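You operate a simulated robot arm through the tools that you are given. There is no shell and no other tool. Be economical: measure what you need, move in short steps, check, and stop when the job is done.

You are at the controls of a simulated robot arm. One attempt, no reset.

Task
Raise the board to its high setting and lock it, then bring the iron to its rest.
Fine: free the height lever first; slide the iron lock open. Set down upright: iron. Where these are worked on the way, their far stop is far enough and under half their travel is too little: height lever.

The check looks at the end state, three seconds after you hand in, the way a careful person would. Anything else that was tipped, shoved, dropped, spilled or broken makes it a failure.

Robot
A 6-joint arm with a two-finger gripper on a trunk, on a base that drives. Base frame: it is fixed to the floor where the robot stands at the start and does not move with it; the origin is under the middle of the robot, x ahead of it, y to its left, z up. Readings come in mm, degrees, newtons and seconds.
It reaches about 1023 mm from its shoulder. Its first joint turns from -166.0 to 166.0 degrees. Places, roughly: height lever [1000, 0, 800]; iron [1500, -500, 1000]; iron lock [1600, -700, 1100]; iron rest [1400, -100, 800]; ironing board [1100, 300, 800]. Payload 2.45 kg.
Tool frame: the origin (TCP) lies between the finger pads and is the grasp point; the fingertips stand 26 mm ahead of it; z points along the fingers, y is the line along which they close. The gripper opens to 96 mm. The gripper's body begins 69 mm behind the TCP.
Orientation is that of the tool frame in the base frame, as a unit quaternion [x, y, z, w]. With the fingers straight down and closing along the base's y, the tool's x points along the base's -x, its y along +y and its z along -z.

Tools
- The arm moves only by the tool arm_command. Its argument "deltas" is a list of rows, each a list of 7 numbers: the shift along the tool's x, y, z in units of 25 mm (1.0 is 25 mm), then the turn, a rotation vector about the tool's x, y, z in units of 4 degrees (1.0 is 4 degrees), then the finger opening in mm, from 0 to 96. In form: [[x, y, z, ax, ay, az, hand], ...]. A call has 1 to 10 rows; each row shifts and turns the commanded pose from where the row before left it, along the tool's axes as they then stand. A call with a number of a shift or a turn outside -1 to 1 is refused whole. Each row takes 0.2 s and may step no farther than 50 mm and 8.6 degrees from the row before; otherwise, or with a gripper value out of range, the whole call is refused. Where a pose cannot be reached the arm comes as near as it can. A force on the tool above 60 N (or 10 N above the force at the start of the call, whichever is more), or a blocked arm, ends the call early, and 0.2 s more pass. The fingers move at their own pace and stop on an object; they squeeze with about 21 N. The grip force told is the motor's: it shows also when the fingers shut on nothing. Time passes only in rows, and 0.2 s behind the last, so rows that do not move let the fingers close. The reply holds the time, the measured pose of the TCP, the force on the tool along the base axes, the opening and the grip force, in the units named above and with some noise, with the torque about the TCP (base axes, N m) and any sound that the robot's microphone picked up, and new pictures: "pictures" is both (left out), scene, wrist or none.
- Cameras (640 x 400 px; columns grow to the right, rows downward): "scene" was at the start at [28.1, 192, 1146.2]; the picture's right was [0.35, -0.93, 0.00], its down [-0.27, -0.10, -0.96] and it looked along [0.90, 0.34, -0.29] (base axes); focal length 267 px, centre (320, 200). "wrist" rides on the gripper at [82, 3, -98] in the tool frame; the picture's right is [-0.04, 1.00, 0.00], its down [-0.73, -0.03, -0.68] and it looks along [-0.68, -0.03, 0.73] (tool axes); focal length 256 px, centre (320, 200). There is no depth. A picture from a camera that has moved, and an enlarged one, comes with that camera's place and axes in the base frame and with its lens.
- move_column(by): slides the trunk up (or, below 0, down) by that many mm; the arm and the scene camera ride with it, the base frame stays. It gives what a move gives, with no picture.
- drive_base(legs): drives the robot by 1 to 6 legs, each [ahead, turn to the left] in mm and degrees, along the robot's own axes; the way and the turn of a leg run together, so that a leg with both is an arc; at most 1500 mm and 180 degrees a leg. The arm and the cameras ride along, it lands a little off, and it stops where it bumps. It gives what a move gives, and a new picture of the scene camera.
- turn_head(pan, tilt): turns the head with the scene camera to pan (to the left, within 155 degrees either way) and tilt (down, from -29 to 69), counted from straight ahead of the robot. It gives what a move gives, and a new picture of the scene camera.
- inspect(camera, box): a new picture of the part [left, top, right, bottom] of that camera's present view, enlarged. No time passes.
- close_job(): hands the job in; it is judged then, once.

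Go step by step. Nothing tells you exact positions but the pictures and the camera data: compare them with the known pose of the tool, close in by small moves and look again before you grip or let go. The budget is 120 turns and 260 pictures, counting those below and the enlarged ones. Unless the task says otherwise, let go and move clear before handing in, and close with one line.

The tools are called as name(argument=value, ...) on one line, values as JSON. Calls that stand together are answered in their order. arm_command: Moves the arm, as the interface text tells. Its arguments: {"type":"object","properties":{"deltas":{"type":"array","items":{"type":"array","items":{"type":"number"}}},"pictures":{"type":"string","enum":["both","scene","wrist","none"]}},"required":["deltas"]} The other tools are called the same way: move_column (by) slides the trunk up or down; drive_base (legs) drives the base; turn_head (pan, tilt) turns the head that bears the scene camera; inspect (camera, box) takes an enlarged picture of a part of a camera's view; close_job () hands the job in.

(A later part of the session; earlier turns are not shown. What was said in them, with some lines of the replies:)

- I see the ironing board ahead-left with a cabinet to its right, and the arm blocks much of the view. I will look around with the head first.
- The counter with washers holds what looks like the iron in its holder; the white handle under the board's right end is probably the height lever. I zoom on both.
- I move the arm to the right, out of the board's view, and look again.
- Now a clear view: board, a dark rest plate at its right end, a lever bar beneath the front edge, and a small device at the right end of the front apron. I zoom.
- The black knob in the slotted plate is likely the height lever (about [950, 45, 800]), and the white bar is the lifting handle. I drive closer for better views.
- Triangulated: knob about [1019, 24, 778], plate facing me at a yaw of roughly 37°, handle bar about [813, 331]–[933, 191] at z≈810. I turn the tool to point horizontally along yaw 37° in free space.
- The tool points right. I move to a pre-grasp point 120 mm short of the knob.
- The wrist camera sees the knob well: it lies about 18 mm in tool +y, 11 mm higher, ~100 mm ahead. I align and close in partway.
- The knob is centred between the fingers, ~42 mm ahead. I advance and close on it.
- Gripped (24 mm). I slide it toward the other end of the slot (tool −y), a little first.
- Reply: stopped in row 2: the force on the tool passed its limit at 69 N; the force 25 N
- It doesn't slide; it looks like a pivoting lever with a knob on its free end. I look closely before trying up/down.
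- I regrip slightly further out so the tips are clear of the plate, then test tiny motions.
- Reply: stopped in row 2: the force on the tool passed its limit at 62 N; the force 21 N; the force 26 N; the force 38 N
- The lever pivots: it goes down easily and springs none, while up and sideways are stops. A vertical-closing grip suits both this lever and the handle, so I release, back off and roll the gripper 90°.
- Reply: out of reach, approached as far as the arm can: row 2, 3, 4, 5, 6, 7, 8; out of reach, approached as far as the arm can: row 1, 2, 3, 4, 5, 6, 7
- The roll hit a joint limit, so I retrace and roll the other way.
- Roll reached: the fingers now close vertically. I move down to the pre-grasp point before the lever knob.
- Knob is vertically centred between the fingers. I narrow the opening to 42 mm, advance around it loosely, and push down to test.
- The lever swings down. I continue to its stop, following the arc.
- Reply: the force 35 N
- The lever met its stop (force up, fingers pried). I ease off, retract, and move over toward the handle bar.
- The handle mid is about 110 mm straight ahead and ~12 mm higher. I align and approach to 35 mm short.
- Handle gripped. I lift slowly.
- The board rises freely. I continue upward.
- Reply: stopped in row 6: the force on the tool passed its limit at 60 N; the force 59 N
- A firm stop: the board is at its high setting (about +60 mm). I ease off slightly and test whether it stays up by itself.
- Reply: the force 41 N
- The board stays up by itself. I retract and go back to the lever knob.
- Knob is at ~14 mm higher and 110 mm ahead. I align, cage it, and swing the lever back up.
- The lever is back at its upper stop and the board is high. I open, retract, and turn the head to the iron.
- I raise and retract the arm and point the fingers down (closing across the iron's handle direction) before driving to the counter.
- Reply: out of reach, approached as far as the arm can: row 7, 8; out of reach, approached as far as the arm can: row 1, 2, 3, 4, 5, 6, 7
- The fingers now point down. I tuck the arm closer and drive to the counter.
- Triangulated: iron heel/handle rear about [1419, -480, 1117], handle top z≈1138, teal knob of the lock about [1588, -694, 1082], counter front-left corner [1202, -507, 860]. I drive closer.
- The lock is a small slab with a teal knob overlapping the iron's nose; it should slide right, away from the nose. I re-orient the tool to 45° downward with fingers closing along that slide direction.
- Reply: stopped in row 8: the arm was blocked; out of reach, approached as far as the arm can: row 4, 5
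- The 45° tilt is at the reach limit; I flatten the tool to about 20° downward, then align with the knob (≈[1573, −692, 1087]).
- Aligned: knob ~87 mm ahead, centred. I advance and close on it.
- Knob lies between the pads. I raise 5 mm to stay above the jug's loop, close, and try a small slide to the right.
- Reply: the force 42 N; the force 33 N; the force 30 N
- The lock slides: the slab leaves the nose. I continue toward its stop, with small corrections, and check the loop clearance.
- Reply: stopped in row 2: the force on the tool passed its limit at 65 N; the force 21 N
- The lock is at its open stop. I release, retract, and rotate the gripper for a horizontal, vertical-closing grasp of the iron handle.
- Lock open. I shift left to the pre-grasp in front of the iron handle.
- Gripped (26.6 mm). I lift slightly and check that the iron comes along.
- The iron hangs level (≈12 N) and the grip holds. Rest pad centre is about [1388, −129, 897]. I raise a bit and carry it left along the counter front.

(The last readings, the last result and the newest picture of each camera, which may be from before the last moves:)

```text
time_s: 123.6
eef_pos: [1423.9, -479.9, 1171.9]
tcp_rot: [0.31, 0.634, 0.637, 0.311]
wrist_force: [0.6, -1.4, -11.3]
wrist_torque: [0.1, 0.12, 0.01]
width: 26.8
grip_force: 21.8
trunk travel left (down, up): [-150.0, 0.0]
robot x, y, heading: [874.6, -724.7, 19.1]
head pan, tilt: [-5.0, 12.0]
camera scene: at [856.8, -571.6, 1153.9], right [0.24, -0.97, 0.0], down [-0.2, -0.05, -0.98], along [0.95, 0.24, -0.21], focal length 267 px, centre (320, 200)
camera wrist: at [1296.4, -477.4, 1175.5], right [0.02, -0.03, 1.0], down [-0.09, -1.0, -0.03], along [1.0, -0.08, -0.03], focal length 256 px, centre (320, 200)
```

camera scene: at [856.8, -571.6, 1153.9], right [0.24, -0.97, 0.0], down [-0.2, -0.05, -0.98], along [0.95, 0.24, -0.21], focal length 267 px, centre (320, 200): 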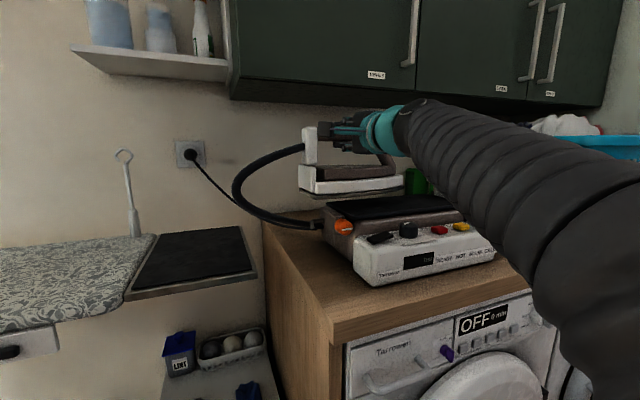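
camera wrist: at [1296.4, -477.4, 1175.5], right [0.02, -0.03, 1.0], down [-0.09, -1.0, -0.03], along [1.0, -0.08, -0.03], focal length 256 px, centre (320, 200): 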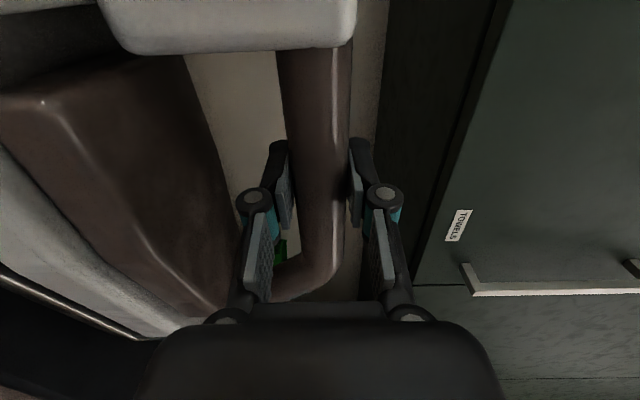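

arm_command(deltas=[[0.8, 0, 0, 0, 0, 0, 5], [0.8, 0, 0, 0, 0, 0, 5], [0.8, 0, 0, 0, 0, 0, 5], [0.8, 0, 0, 0, 0, 0, 5], [0.8, 0, 0, 0, 0, 0, 5], [0.8, 0, 0, 0, 0, 0, 5], [0.8, 0, 0, 0, 0, 0, 5], [0.8, 0, 0, 0, 0, 0, 5]], pictures="scene")

```text
time_s: 125.4
eef_pos: [1324.4, -354.2, 1172.7]
tcp_rot: [0.311, 0.635, 0.635, 0.31]
wrist_force: [0.1, -0.4, -11.0]
wrist_torque: [0.07, 0.12, 0.01]
width: 26.7
grip_force: 21.8
trunk travel left (down, up): [-150.0, 0.0]
robot x, y, heading: [873.1, -721.3, 19.1]
head pan, tilt: [-5.0, 12.0]
camera scene: at [856.7, -571.5, 1153.9], right [0.24, -0.97, 0.0], down [-0.2, -0.05, -0.98], along [0.95, 0.24, -0.21], focal length 267 px, centre (320, 200)
```

scene: 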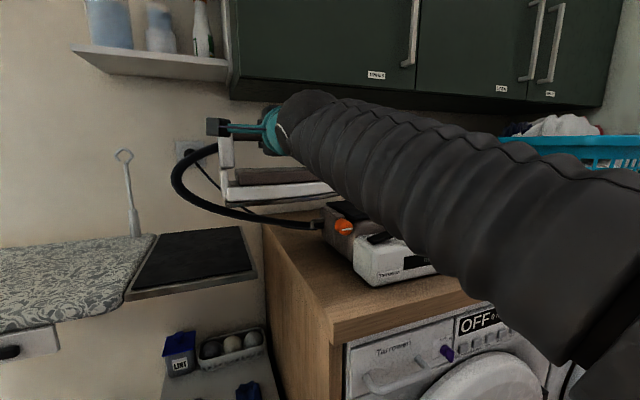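

arm_command(deltas=[[0.78, 0, 0, 0, 0, 0, 5], [0.78, 0, 0, 0, 0, 0, 5], [0.78, 0, 0, 0, 0, 0, 5], [0.78, 0, 0, 0, 0, 0, 5], [0.78, 0, 0.2, 0, 0, 0, 5], [0.78, 0, 0.4, 0, 0, 0, 5], [0.78, -0.2, 0.6, 0, 0, 0, 5], [0.75, -0.4, 0.6, 0, 0, 0, 5]], pictures="none")

turn_head(pan=28, tilt=12)

```text
time_s: 127.2
eef_pos: [1263.8, -204.1, 1157.6]
tcp_rot: [0.311, 0.635, 0.636, 0.311]
wrist_force: [-0.4, -0.8, -10.6]
wrist_torque: [0.03, 0.18, 0.02]
width: 27.0
grip_force: 20.9
trunk travel left (down, up): [-150.0, 0.0]
robot x, y, heading: [874.9, -728.0, 19.3]
head pan, tilt: [-5.0, 12.0]
```

```text
time_s: 128.2
eef_pos: [1264.2, -204.1, 1156.9]
tcp_rot: [0.311, 0.635, 0.635, 0.31]
wrist_force: [0.6, 0.0, -10.9]
wrist_torque: [0.07, 0.13, 0.01]
width: 27.0
grip_force: 20.9
trunk travel left (down, up): [-150.0, 0.0]
robot x, y, heading: [874.2, -727.4, 19.3]
head pan, tilt: [28.0, 12.0]
camera scene: at [829.6, -525.7, 1153.8], right [0.73, -0.68, 0.0], down [-0.14, -0.15, -0.98], along [0.67, 0.72, -0.21], focal length 267 px, centre (320, 200)
```

scene: 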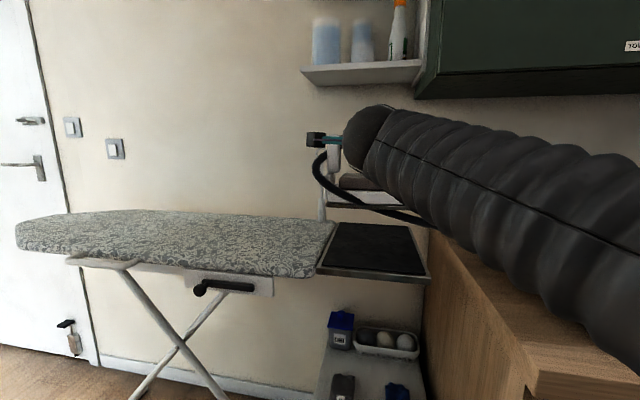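

Now in front of the rest. I advance over the pad and lower partway.

arm_command(deltas=[[0, 0, 0.8, 0, 0, 0, 5], [0, 0, 0.8, 0, 0, 0, 5], [0, -0.3, 0.8, 0, 0, 0, 5], [0, -0.4, 0.8, 0, 0, 0, 5], [0, -0.5, 0.8, 0, 0, 0, 5], [0, -0.5, 0.8, 0, 0, 0, 5], [0, -0.5, 0.56, 0, 0, 0, 5], [0, -0.5, 0, 0, 0, 0, 5]], pictures="both")

inspect(camera="scene", box=[280, 130, 472, 290])

```text
time_s: 129.9
eef_pos: [1369.9, -121.6, 1089.0]
tcp_rot: [0.311, 0.635, 0.635, 0.31]
wrist_force: [-0.6, -0.6, -11.0]
wrist_torque: [0.11, 0.17, 0.0]
width: 26.7
grip_force: 20.8
trunk travel left (down, up): [-150.0, 0.0]
robot x, y, heading: [872.3, -725.4, 19.3]
head pan, tilt: [28.0, 12.0]
camera scene: at [829.6, -525.5, 1153.8], right [0.73, -0.68, 0.0], down [-0.14, -0.15, -0.98], along [0.66, 0.72, -0.21], focal length 267 px, centre (320, 200)
camera wrist: at [1243.4, -117.9, 1092.5], right [0.02, -0.03, 1.0], down [-0.09, -1.0, -0.03], along [1.0, -0.08, -0.03], focal length 256 px, centre (320, 200)
```

scene: 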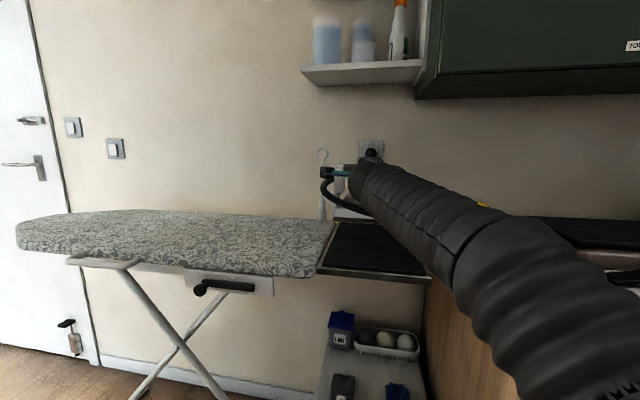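
wrist: 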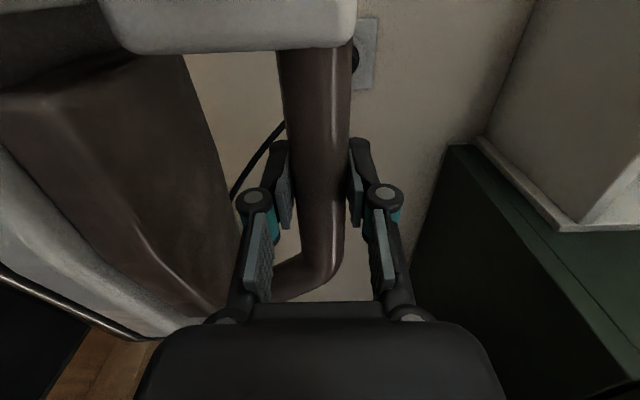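

```text
2.50 times, centred on (376, 210) of scene
camera zoom: at [829.6, -525.5, 1153.8], right [0.73, -0.68, 0.0], down [-0.14, -0.15, -0.98], along [0.66, 0.72, -0.21], focal length 668 px, centre (180, 175)
```

zoom: 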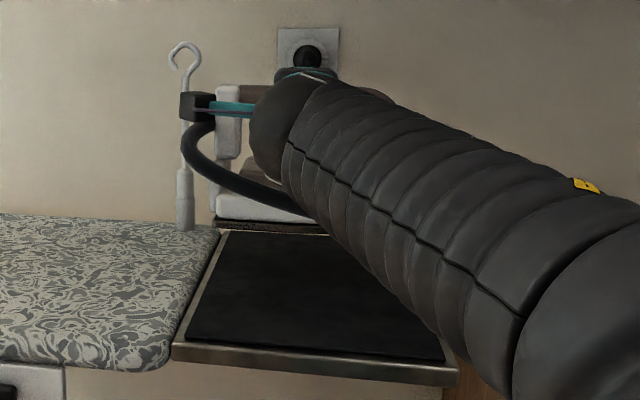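

Position over the pad agrees; I nudge 10 mm left and lower close to contact.

arm_command(deltas=[[0.2, -0.4, 0, 0, 0, 0, 5], [0.2, -0.4, 0, 0, 0, 0, 5], [0, -0.4, 0, 0, 0, 0, 5], [0, -0.4, 0, 0, 0, 0, 5], [0, -0.4, 0, 0, 0, 0, 5]], pictures="both")

inspect(camera="scene", box=[280, 150, 440, 290])

```text
time_s: 131.2
eef_pos: [1368.5, -107.9, 1060.6]
tcp_rot: [0.311, 0.638, 0.633, 0.309]
wrist_force: [-0.3, -0.3, -11.3]
wrist_torque: [0.11, 0.13, -0.01]
width: 26.8
grip_force: 21.3
out of reach, approached as far as the arm can: row 4, 5
trunk travel left (down, up): [-150.0, 0.0]
robot x, y, heading: [871.6, -722.8, 19.0]
head pan, tilt: [28.0, 12.0]
camera scene: at [829.6, -525.5, 1153.8], right [0.73, -0.68, 0.0], down [-0.14, -0.15, -0.98], along [0.66, 0.72, -0.21], focal length 267 px, centre (320, 200)
camera wrist: at [1242.2, -104.5, 1063.3], right [0.03, -0.03, 1.0], down [-0.08, -1.0, -0.02], along [1.0, -0.08, -0.03], focal length 256 px, centre (320, 200)
```

scene: 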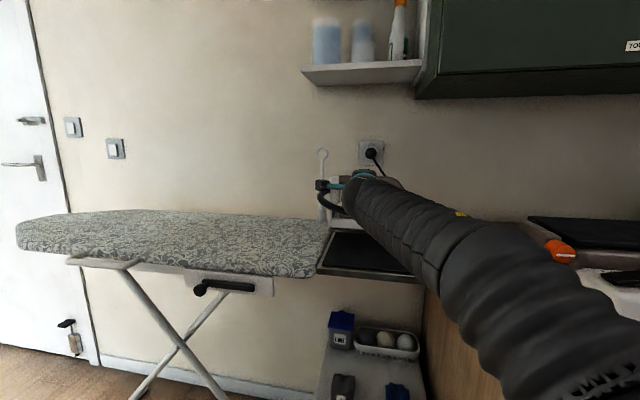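
wrist: 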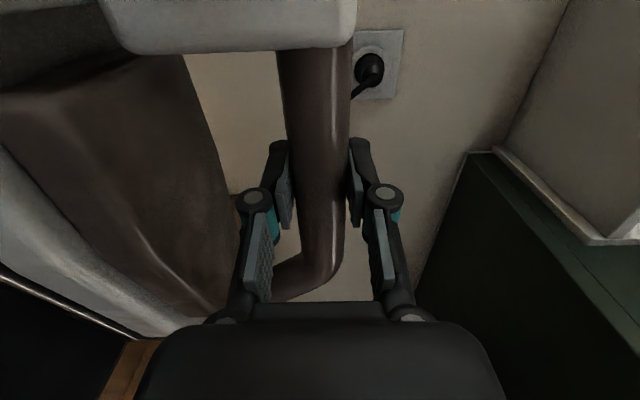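

```text
2.86 times, centred on (360, 220) of scene
camera zoom: at [829.6, -525.5, 1153.8], right [0.73, -0.68, 0.0], down [-0.14, -0.15, -0.98], along [0.66, 0.72, -0.21], focal length 763 px, centre (206, 143)
```

zoom: 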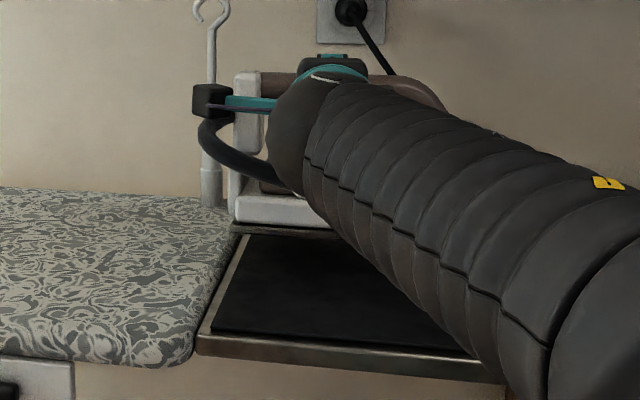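

The arm is at its reach; I lower with the trunk column instead, in steps, watching the force.

move_column(by=-22)

inspect(camera="scene", box=[280, 150, 440, 290])

inspect(camera="wrist", box=[0, 150, 260, 350])

```text
time_s: 131.8
eef_pos: [1369.9, -108.6, 1037.6]
tcp_rot: [0.312, 0.638, 0.632, 0.309]
wrist_force: [0.0, 0.1, -11.5]
wrist_torque: [0.11, 0.15, -0.05]
width: 26.8
grip_force: 21.0
trunk travel left (down, up): [-128.0, 22.0]
robot x, y, heading: [873.9, -720.4, 19.2]
head pan, tilt: [28.0, 12.0]
```

```text
2.86 times, centred on (360, 220) of scene
camera zoom: at [829.6, -525.5, 1131.8], right [0.73, -0.68, 0.0], down [-0.14, -0.15, -0.98], along [0.66, 0.72, -0.21], focal length 763 px, centre (206, 143)
```

zoom: 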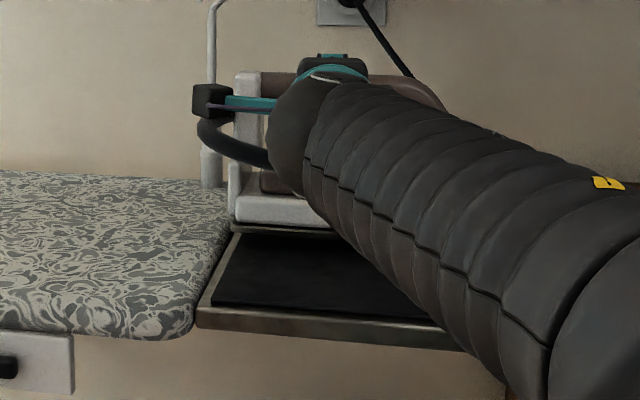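

```text
2.00 times, centred on (130, 250) of wrist
camera zoom: at [1242.2, -104.6, 1041.3], right [0.03, -0.03, 1.0], down [-0.08, -1.0, -0.02], along [1.0, -0.08, -0.03], focal length 512 px, centre (700, 100)
```

zoom: 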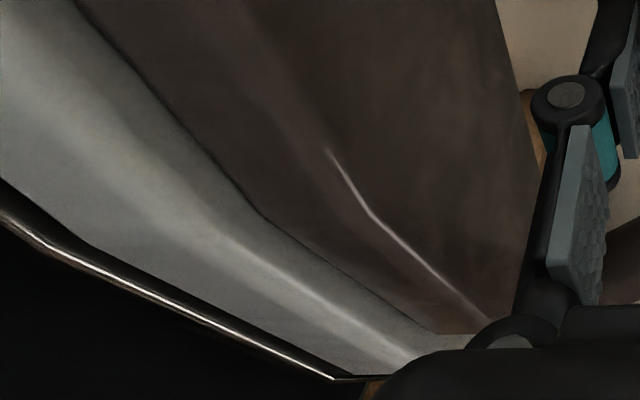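

move_column(by=-7)

move_column(by=-4)

inspect(camera="scene", box=[280, 150, 440, 290])

```text
time_s: 132.4
eef_pos: [1369.3, -107.5, 1031.0]
tcp_rot: [0.311, 0.638, 0.633, 0.31]
wrist_force: [-0.3, 0.0, -11.7]
wrist_torque: [0.1, 0.12, 0.01]
width: 26.8
grip_force: 20.5
trunk travel left (down, up): [-121.0, 29.0]
robot x, y, heading: [875.6, -725.1, 19.1]
head pan, tilt: [28.0, 12.0]
```

```text
time_s: 132.9
eef_pos: [1369.5, -105.6, 1027.2]
tcp_rot: [0.311, 0.638, 0.633, 0.31]
wrist_force: [-0.1, 0.2, -11.1]
wrist_torque: [0.11, 0.16, -0.02]
width: 27.1
grip_force: 21.0
trunk travel left (down, up): [-117.0, 33.0]
robot x, y, heading: [870.1, -726.5, 19.2]
head pan, tilt: [28.0, 12.0]
```

```text
2.86 times, centred on (360, 220) of scene
camera zoom: at [829.6, -525.5, 1120.8], right [0.73, -0.68, 0.0], down [-0.14, -0.15, -0.98], along [0.66, 0.72, -0.21], focal length 763 px, centre (206, 143)
```

zoom: 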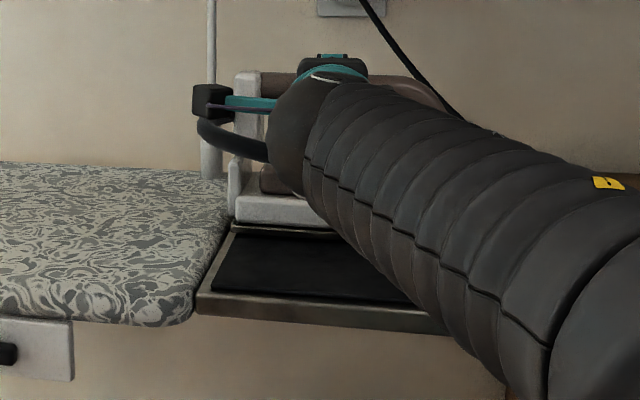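

move_column(by=-4)

move_column(by=-4)

inspect(camera="wrist", box=[0, 150, 260, 350])

inspect(camera="scene", box=[310, 190, 390, 250])

```text
time_s: 133.4
eef_pos: [1369.1, -108.5, 1024.4]
tcp_rot: [0.31, 0.637, 0.634, 0.309]
wrist_force: [-0.8, 0.3, -4.2]
wrist_torque: [0.11, -0.05, 0.03]
width: 27.0
grip_force: 20.6
trunk travel left (down, up): [-113.0, 37.0]
robot x, y, heading: [872.3, -726.0, 19.3]
head pan, tilt: [28.0, 12.0]
```

```text
time_s: 134.0
eef_pos: [1367.8, -109.1, 1023.2]
tcp_rot: [0.31, 0.635, 0.635, 0.311]
wrist_force: [6.7, 12.5, 22.4]
wrist_torque: [0.07, -0.04, 0.12]
width: 26.6
grip_force: 21.0
trunk travel left (down, up): [-109.0, 41.0]
robot x, y, heading: [869.6, -724.4, 19.1]
head pan, tilt: [28.0, 12.0]
```

```text
2.00 times, centred on (130, 250) of wrist
camera zoom: at [1240.7, -105.9, 1026.7], right [0.02, -0.03, 1.0], down [-0.08, -1.0, -0.03], along [1.0, -0.08, -0.03], focal length 512 px, centre (700, 100)
```

zoom: 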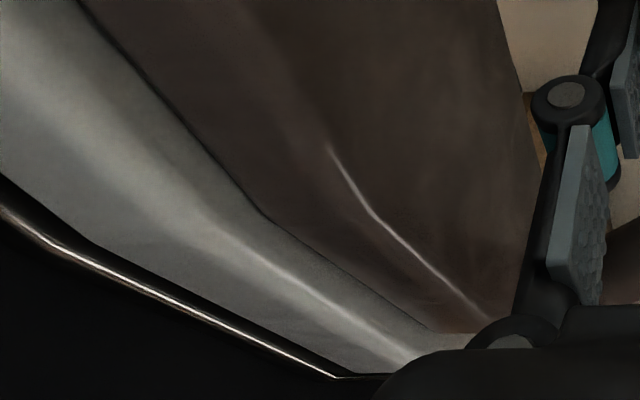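

```text
6.67 times, centred on (350, 220) of scene
camera zoom: at [828.9, -526.2, 1113.4], right [0.73, -0.68, 0.0], down [-0.14, -0.15, -0.98], along [0.66, 0.72, -0.21], focal length 1781 px, centre (120, 67)
```

zoom: 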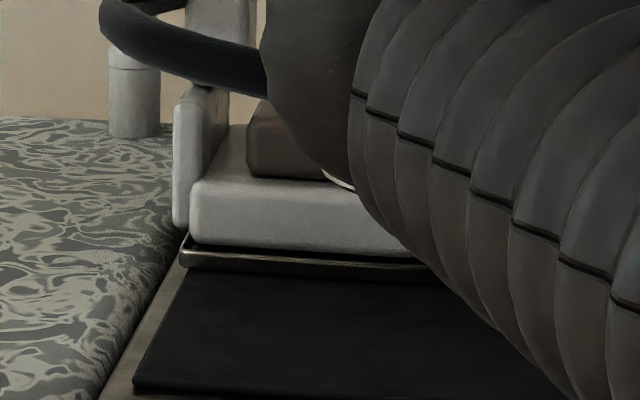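

The iron has seated on the pad (force reversed). I relieve the press by 3 mm, then open the fingers.

move_column(by=3)

arm_command(deltas=[[0, 0, 0, 0, 0, 0, 40], [0, 0, 0, 0, 0, 0, 62], [0, 0, 0, 0, 0, 0, 62]], pictures="both")

inspect(camera="scene", box=[290, 140, 470, 250])

```text
time_s: 134.5
eef_pos: [1367.9, -109.2, 1023.6]
tcp_rot: [0.311, 0.637, 0.634, 0.31]
wrist_force: [0.0, 4.2, 16.5]
wrist_torque: [0.11, 0.03, 0.16]
width: 26.9
grip_force: 21.2
trunk travel left (down, up): [-112.0, 38.0]
robot x, y, heading: [873.3, -725.0, 19.2]
head pan, tilt: [28.0, 12.0]
```

```text
time_s: 135.3
eef_pos: [1369.7, -109.0, 1022.3]
tcp_rot: [0.311, 0.638, 0.633, 0.31]
wrist_force: [-0.1, 0.0, -0.1]
wrist_torque: [0.0, -0.05, 0.04]
width: 62.1
grip_force: 0.1
trunk travel left (down, up): [-112.0, 38.0]
robot x, y, heading: [874.2, -725.0, 19.0]
head pan, tilt: [28.0, 12.0]
camera scene: at [829.2, -526.0, 1115.9], right [0.73, -0.68, 0.0], down [-0.14, -0.15, -0.98], along [0.67, 0.72, -0.21], focal length 267 px, centre (320, 200)
camera wrist: at [1242.0, -105.0, 1025.5], right [0.03, -0.03, 1.0], down [-0.09, -1.0, -0.02], along [1.0, -0.08, -0.03], focal length 256 px, centre (320, 200)
```

scene: 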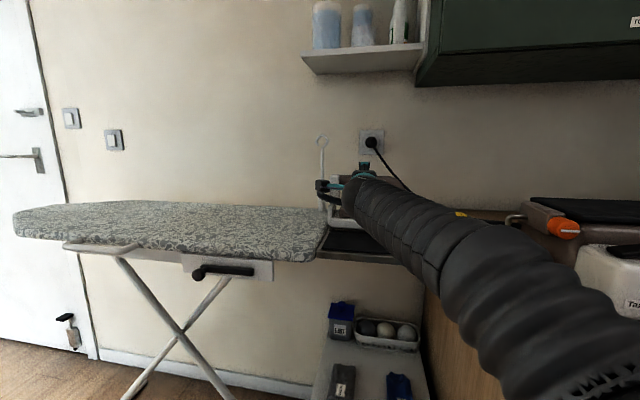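
wrist: 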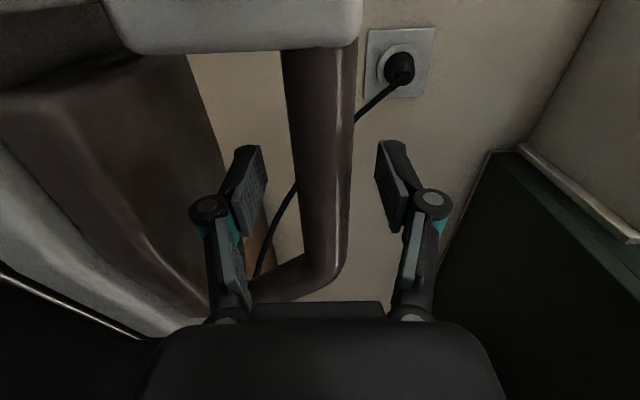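

```text
3.56 times, centred on (380, 195) of scene
camera zoom: at [829.2, -526.0, 1115.9], right [0.73, -0.68, 0.0], down [-0.14, -0.15, -0.98], along [0.67, 0.72, -0.21], focal length 950 px, centre (107, 218)
```

zoom: 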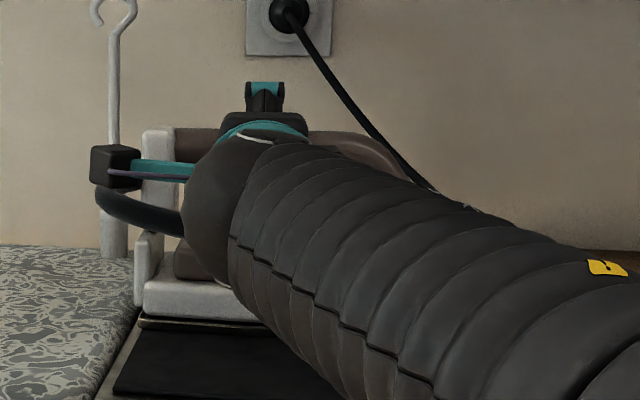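

The iron stands free on the pad. I retract slowly straight back, watching the hose.

arm_command(deltas=[[0, 0, -0.4, 0, 0, 0, 62], [0, 0, -0.6, 0, 0, 0, 62], [0, 0, -0.6, 0, 0, 0, 62]], pictures="both")

inspect(camera="scene", box=[290, 140, 470, 250])

```text
time_s: 136.1
eef_pos: [1338.7, -131.5, 1029.7]
tcp_rot: [0.311, 0.641, 0.63, 0.309]
wrist_force: [0.0, 0.4, -0.1]
wrist_torque: [0.05, -0.01, 0.05]
width: 62.1
grip_force: 0.1
out of reach, approached as far as the arm can: row 2, 3
trunk travel left (down, up): [-112.0, 38.0]
robot x, y, heading: [869.5, -719.7, 19.2]
head pan, tilt: [28.0, 12.0]
camera scene: at [829.2, -525.9, 1115.9], right [0.73, -0.68, 0.0], down [-0.14, -0.15, -0.98], along [0.66, 0.72, -0.21], focal length 267 px, centre (320, 200)
camera wrist: at [1211.9, -127.7, 1034.1], right [0.03, -0.02, 1.0], down [-0.08, -1.0, -0.02], along [1.0, -0.08, -0.04], focal length 256 px, centre (320, 200)
```

scene: 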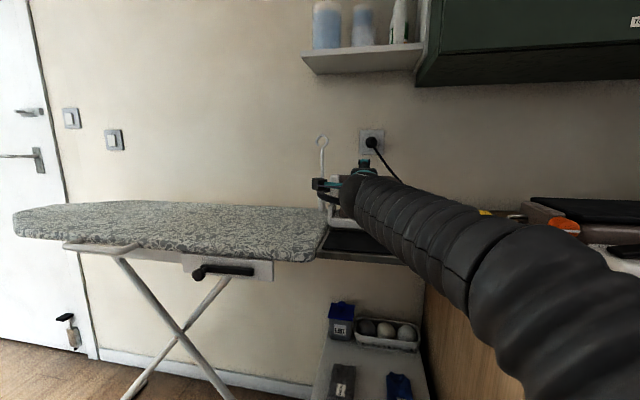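
wrist: 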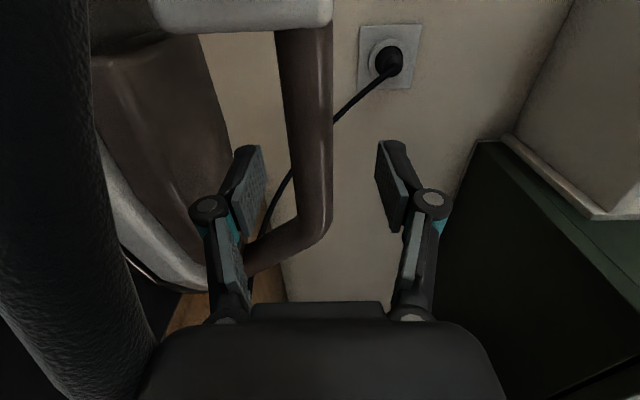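

```text
3.56 times, centred on (380, 195) of scene
camera zoom: at [829.2, -525.9, 1115.9], right [0.73, -0.68, 0.0], down [-0.14, -0.15, -0.98], along [0.66, 0.72, -0.21], focal length 950 px, centre (107, 218)
```

zoom: 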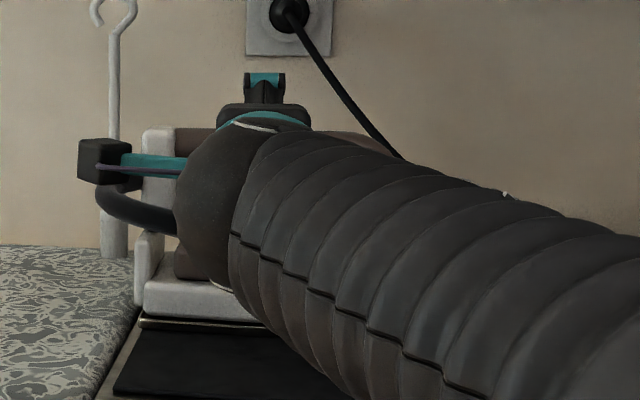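

Fingertips are just about clear of the handle and the hose runs close beneath the gripper. I retract a bit more, then rise to pass above the hose.

arm_command(deltas=[[0, 0, -0.4, 0, 0, 0, 62], [0, 0, -0.2, 0, 0, 0, 62]], pictures="wrist")

```text
time_s: 136.7
eef_pos: [1328.1, -139.6, 1033.5]
tcp_rot: [0.312, 0.64, 0.631, 0.309]
wrist_force: [0.0, -0.3, 0.2]
wrist_torque: [-0.01, 0.01, -0.01]
width: 61.9
grip_force: 0.0
out of reach, approached as far as the arm can: row 1
trunk travel left (down, up): [-112.0, 38.0]
robot x, y, heading: [872.1, -720.8, 19.2]
head pan, tilt: [28.0, 12.0]
camera wrist: at [1201.0, -136.2, 1038.5], right [0.03, -0.02, 1.0], down [-0.08, -1.0, -0.02], along [1.0, -0.08, -0.03], focal length 256 px, centre (320, 200)
```

wrist: 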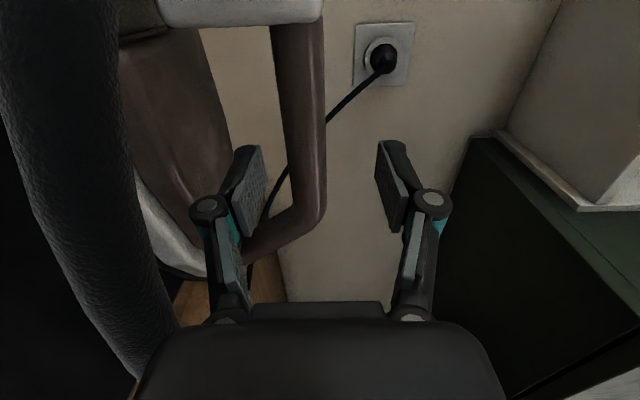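

move_column(by=38)

arm_command(deltas=[[0, 0.4, 0, 0, 0, 0, 62], [0, 0.5, -0.2, 0, 0, 0, 62], [0, 0.5, -0.4, 0, 0, 0, 62]], pictures="both")

```text
time_s: 137.5
eef_pos: [1328.4, -139.8, 1072.2]
tcp_rot: [0.31, 0.641, 0.63, 0.31]
wrist_force: [-0.9, -0.3, -0.5]
wrist_torque: [0.0, 0.03, -0.01]
width: 62.2
grip_force: 0.0
trunk travel left (down, up): [-150.0, 0.0]
robot x, y, heading: [875.5, -724.5, 19.1]
head pan, tilt: [28.0, 12.0]
```

```text
time_s: 138.3
eef_pos: [1316.9, -147.0, 1107.5]
tcp_rot: [0.311, 0.64, 0.631, 0.31]
wrist_force: [-0.5, 0.3, -1.7]
wrist_torque: [0.02, -0.01, -0.01]
width: 62.1
grip_force: 0.1
trunk travel left (down, up): [-150.0, 0.0]
robot x, y, heading: [871.5, -726.8, 19.0]
head pan, tilt: [28.0, 12.0]
camera scene: at [829.3, -525.9, 1153.9], right [0.73, -0.68, 0.0], down [-0.14, -0.15, -0.98], along [0.66, 0.72, -0.21], focal length 267 px, centre (320, 200)
camera wrist: at [1189.9, -144.8, 1112.1], right [0.03, -0.02, 1.0], down [-0.08, -1.0, -0.02], along [1.0, -0.08, -0.04], focal length 256 px, centre (320, 200)
```

scene: 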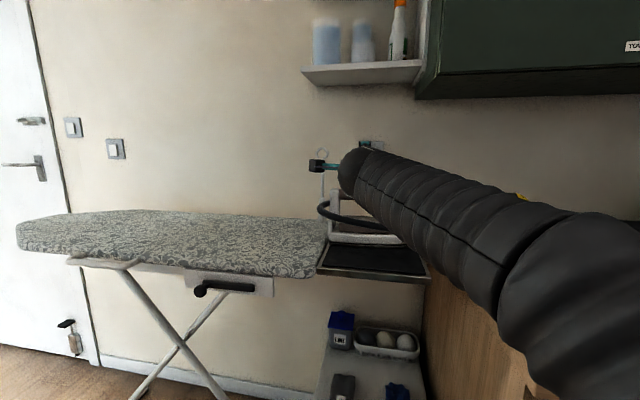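
wrist: 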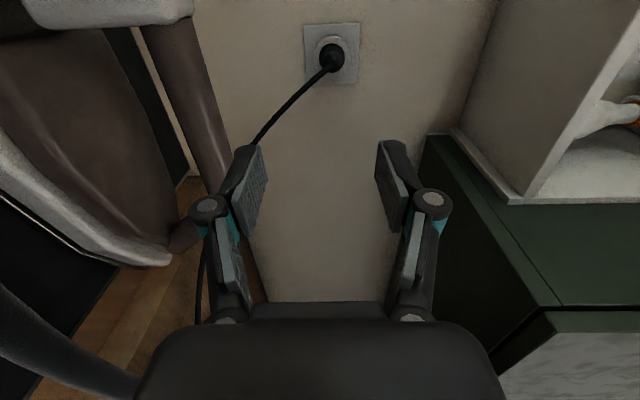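

The gripper is above the hose and clear of the iron. I back away along −z and look at the end state.

arm_command(deltas=[[0, 0.3, -0.8, 0, 0, 0, 62], [0, 0.3, -0.8, 0, 0, 0, 62], [0, 0, -0.9, 0, 0, 0, 62], [0, 0, -0.9, 0, 0, 0, 62], [0, 0, -0.9, 0, 0, 0, 62], [-0.6, 0, -0.8, 0, 0, 0, 62], [-0.9, 0, -0.3, 0, 0, 0, 62], [-0.9, 0, -0.3, 0, 0, 0, 62], [-0.9, 0, 0, 0, 0, 0, 62], [-0.9, 0, 0, 0, 0, 0, 62]], pictures="scene")

inspect(camera="scene", box=[280, 150, 472, 290])

```text
time_s: 140.5
eef_pos: [1268.7, -319.8, 1124.6]
tcp_rot: [0.311, 0.641, 0.63, 0.309]
wrist_force: [0.6, 0.8, 0.7]
wrist_torque: [0.0, -0.04, -0.02]
width: 62.2
grip_force: 0.2
trunk travel left (down, up): [-150.0, 0.0]
robot x, y, heading: [874.6, -725.6, 19.1]
head pan, tilt: [28.0, 12.0]
camera scene: at [829.2, -526.0, 1153.9], right [0.73, -0.68, 0.0], down [-0.14, -0.15, -0.98], along [0.67, 0.72, -0.21], focal length 267 px, centre (320, 200)
```

scene: 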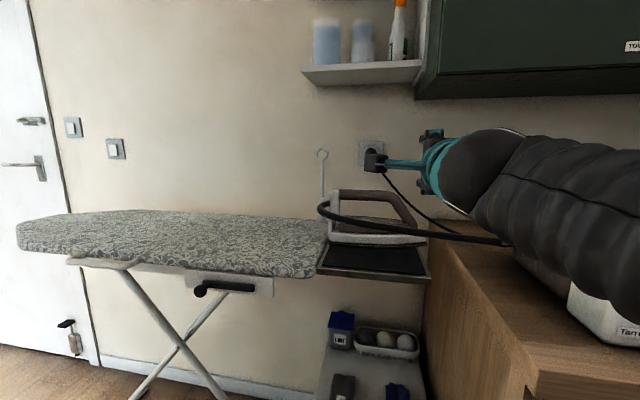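

```text
2.86 times, centred on (376, 220) of scene
camera zoom: at [829.2, -526.0, 1153.9], right [0.73, -0.68, 0.0], down [-0.14, -0.15, -0.98], along [0.67, 0.72, -0.21], focal length 763 px, centre (160, 143)
```

zoom: 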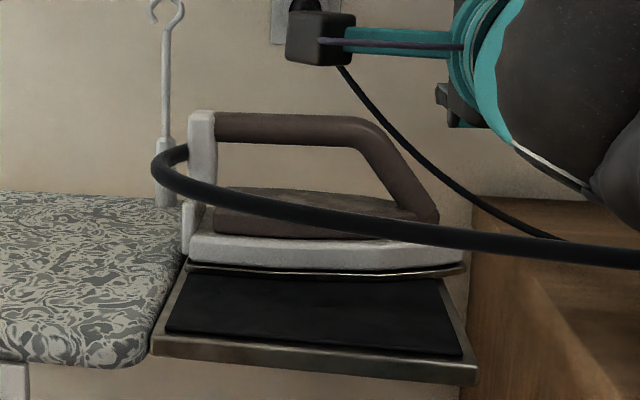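

The iron rests level on the pad. I check the lever and the iron station once more.

inspect(camera="scene", box=[170, 250, 300, 331])

turn_head(pan=-14, tilt=12)

```text
4.92 times, centred on (235, 290) of scene
camera zoom: at [829.2, -526.0, 1153.9], right [0.73, -0.68, 0.0], down [-0.14, -0.15, -0.98], along [0.67, 0.72, -0.21], focal length 1315 px, centre (738, -246)
```

zoom: 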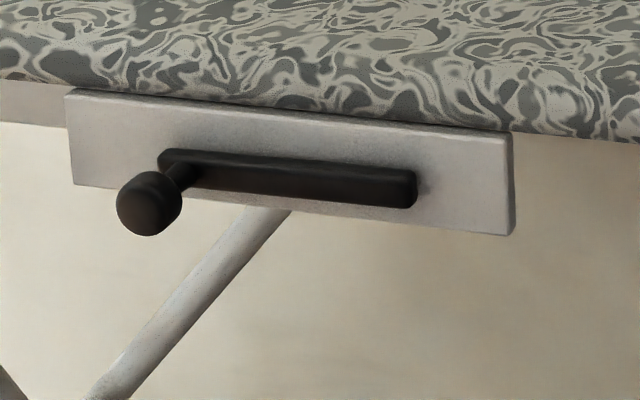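

```text
time_s: 141.6
eef_pos: [1268.7, -318.8, 1124.3]
tcp_rot: [0.311, 0.641, 0.63, 0.309]
wrist_force: [0.3, -0.4, 0.4]
wrist_torque: [-0.01, 0.01, -0.01]
width: 62.0
grip_force: 0.0
trunk travel left (down, up): [-150.0, 0.0]
robot x, y, heading: [874.3, -726.5, 19.1]
head pan, tilt: [-14.0, 12.0]
camera scene: at [858.6, -586.0, 1154.0], right [0.09, -1.0, 0.0], down [-0.21, -0.02, -0.98], along [0.97, 0.09, -0.21], focal length 267 px, centre (320, 200)
```

scene: 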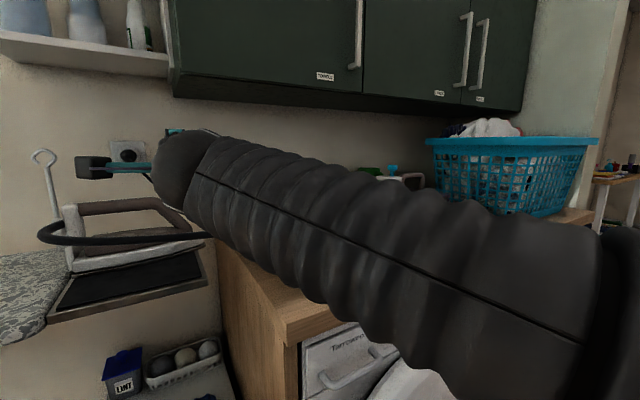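

The lever is parallel to its plate, so it is locked. The board is high, the iron stands on its rest and the gripper is clear, so I hand in.

close_job()

```text
The job is handed in.
```

The board is at its high setting with the lever locked, the iron lock is slid open, and the iron stands upright on its rest with its nose slightly past the pad's edge.
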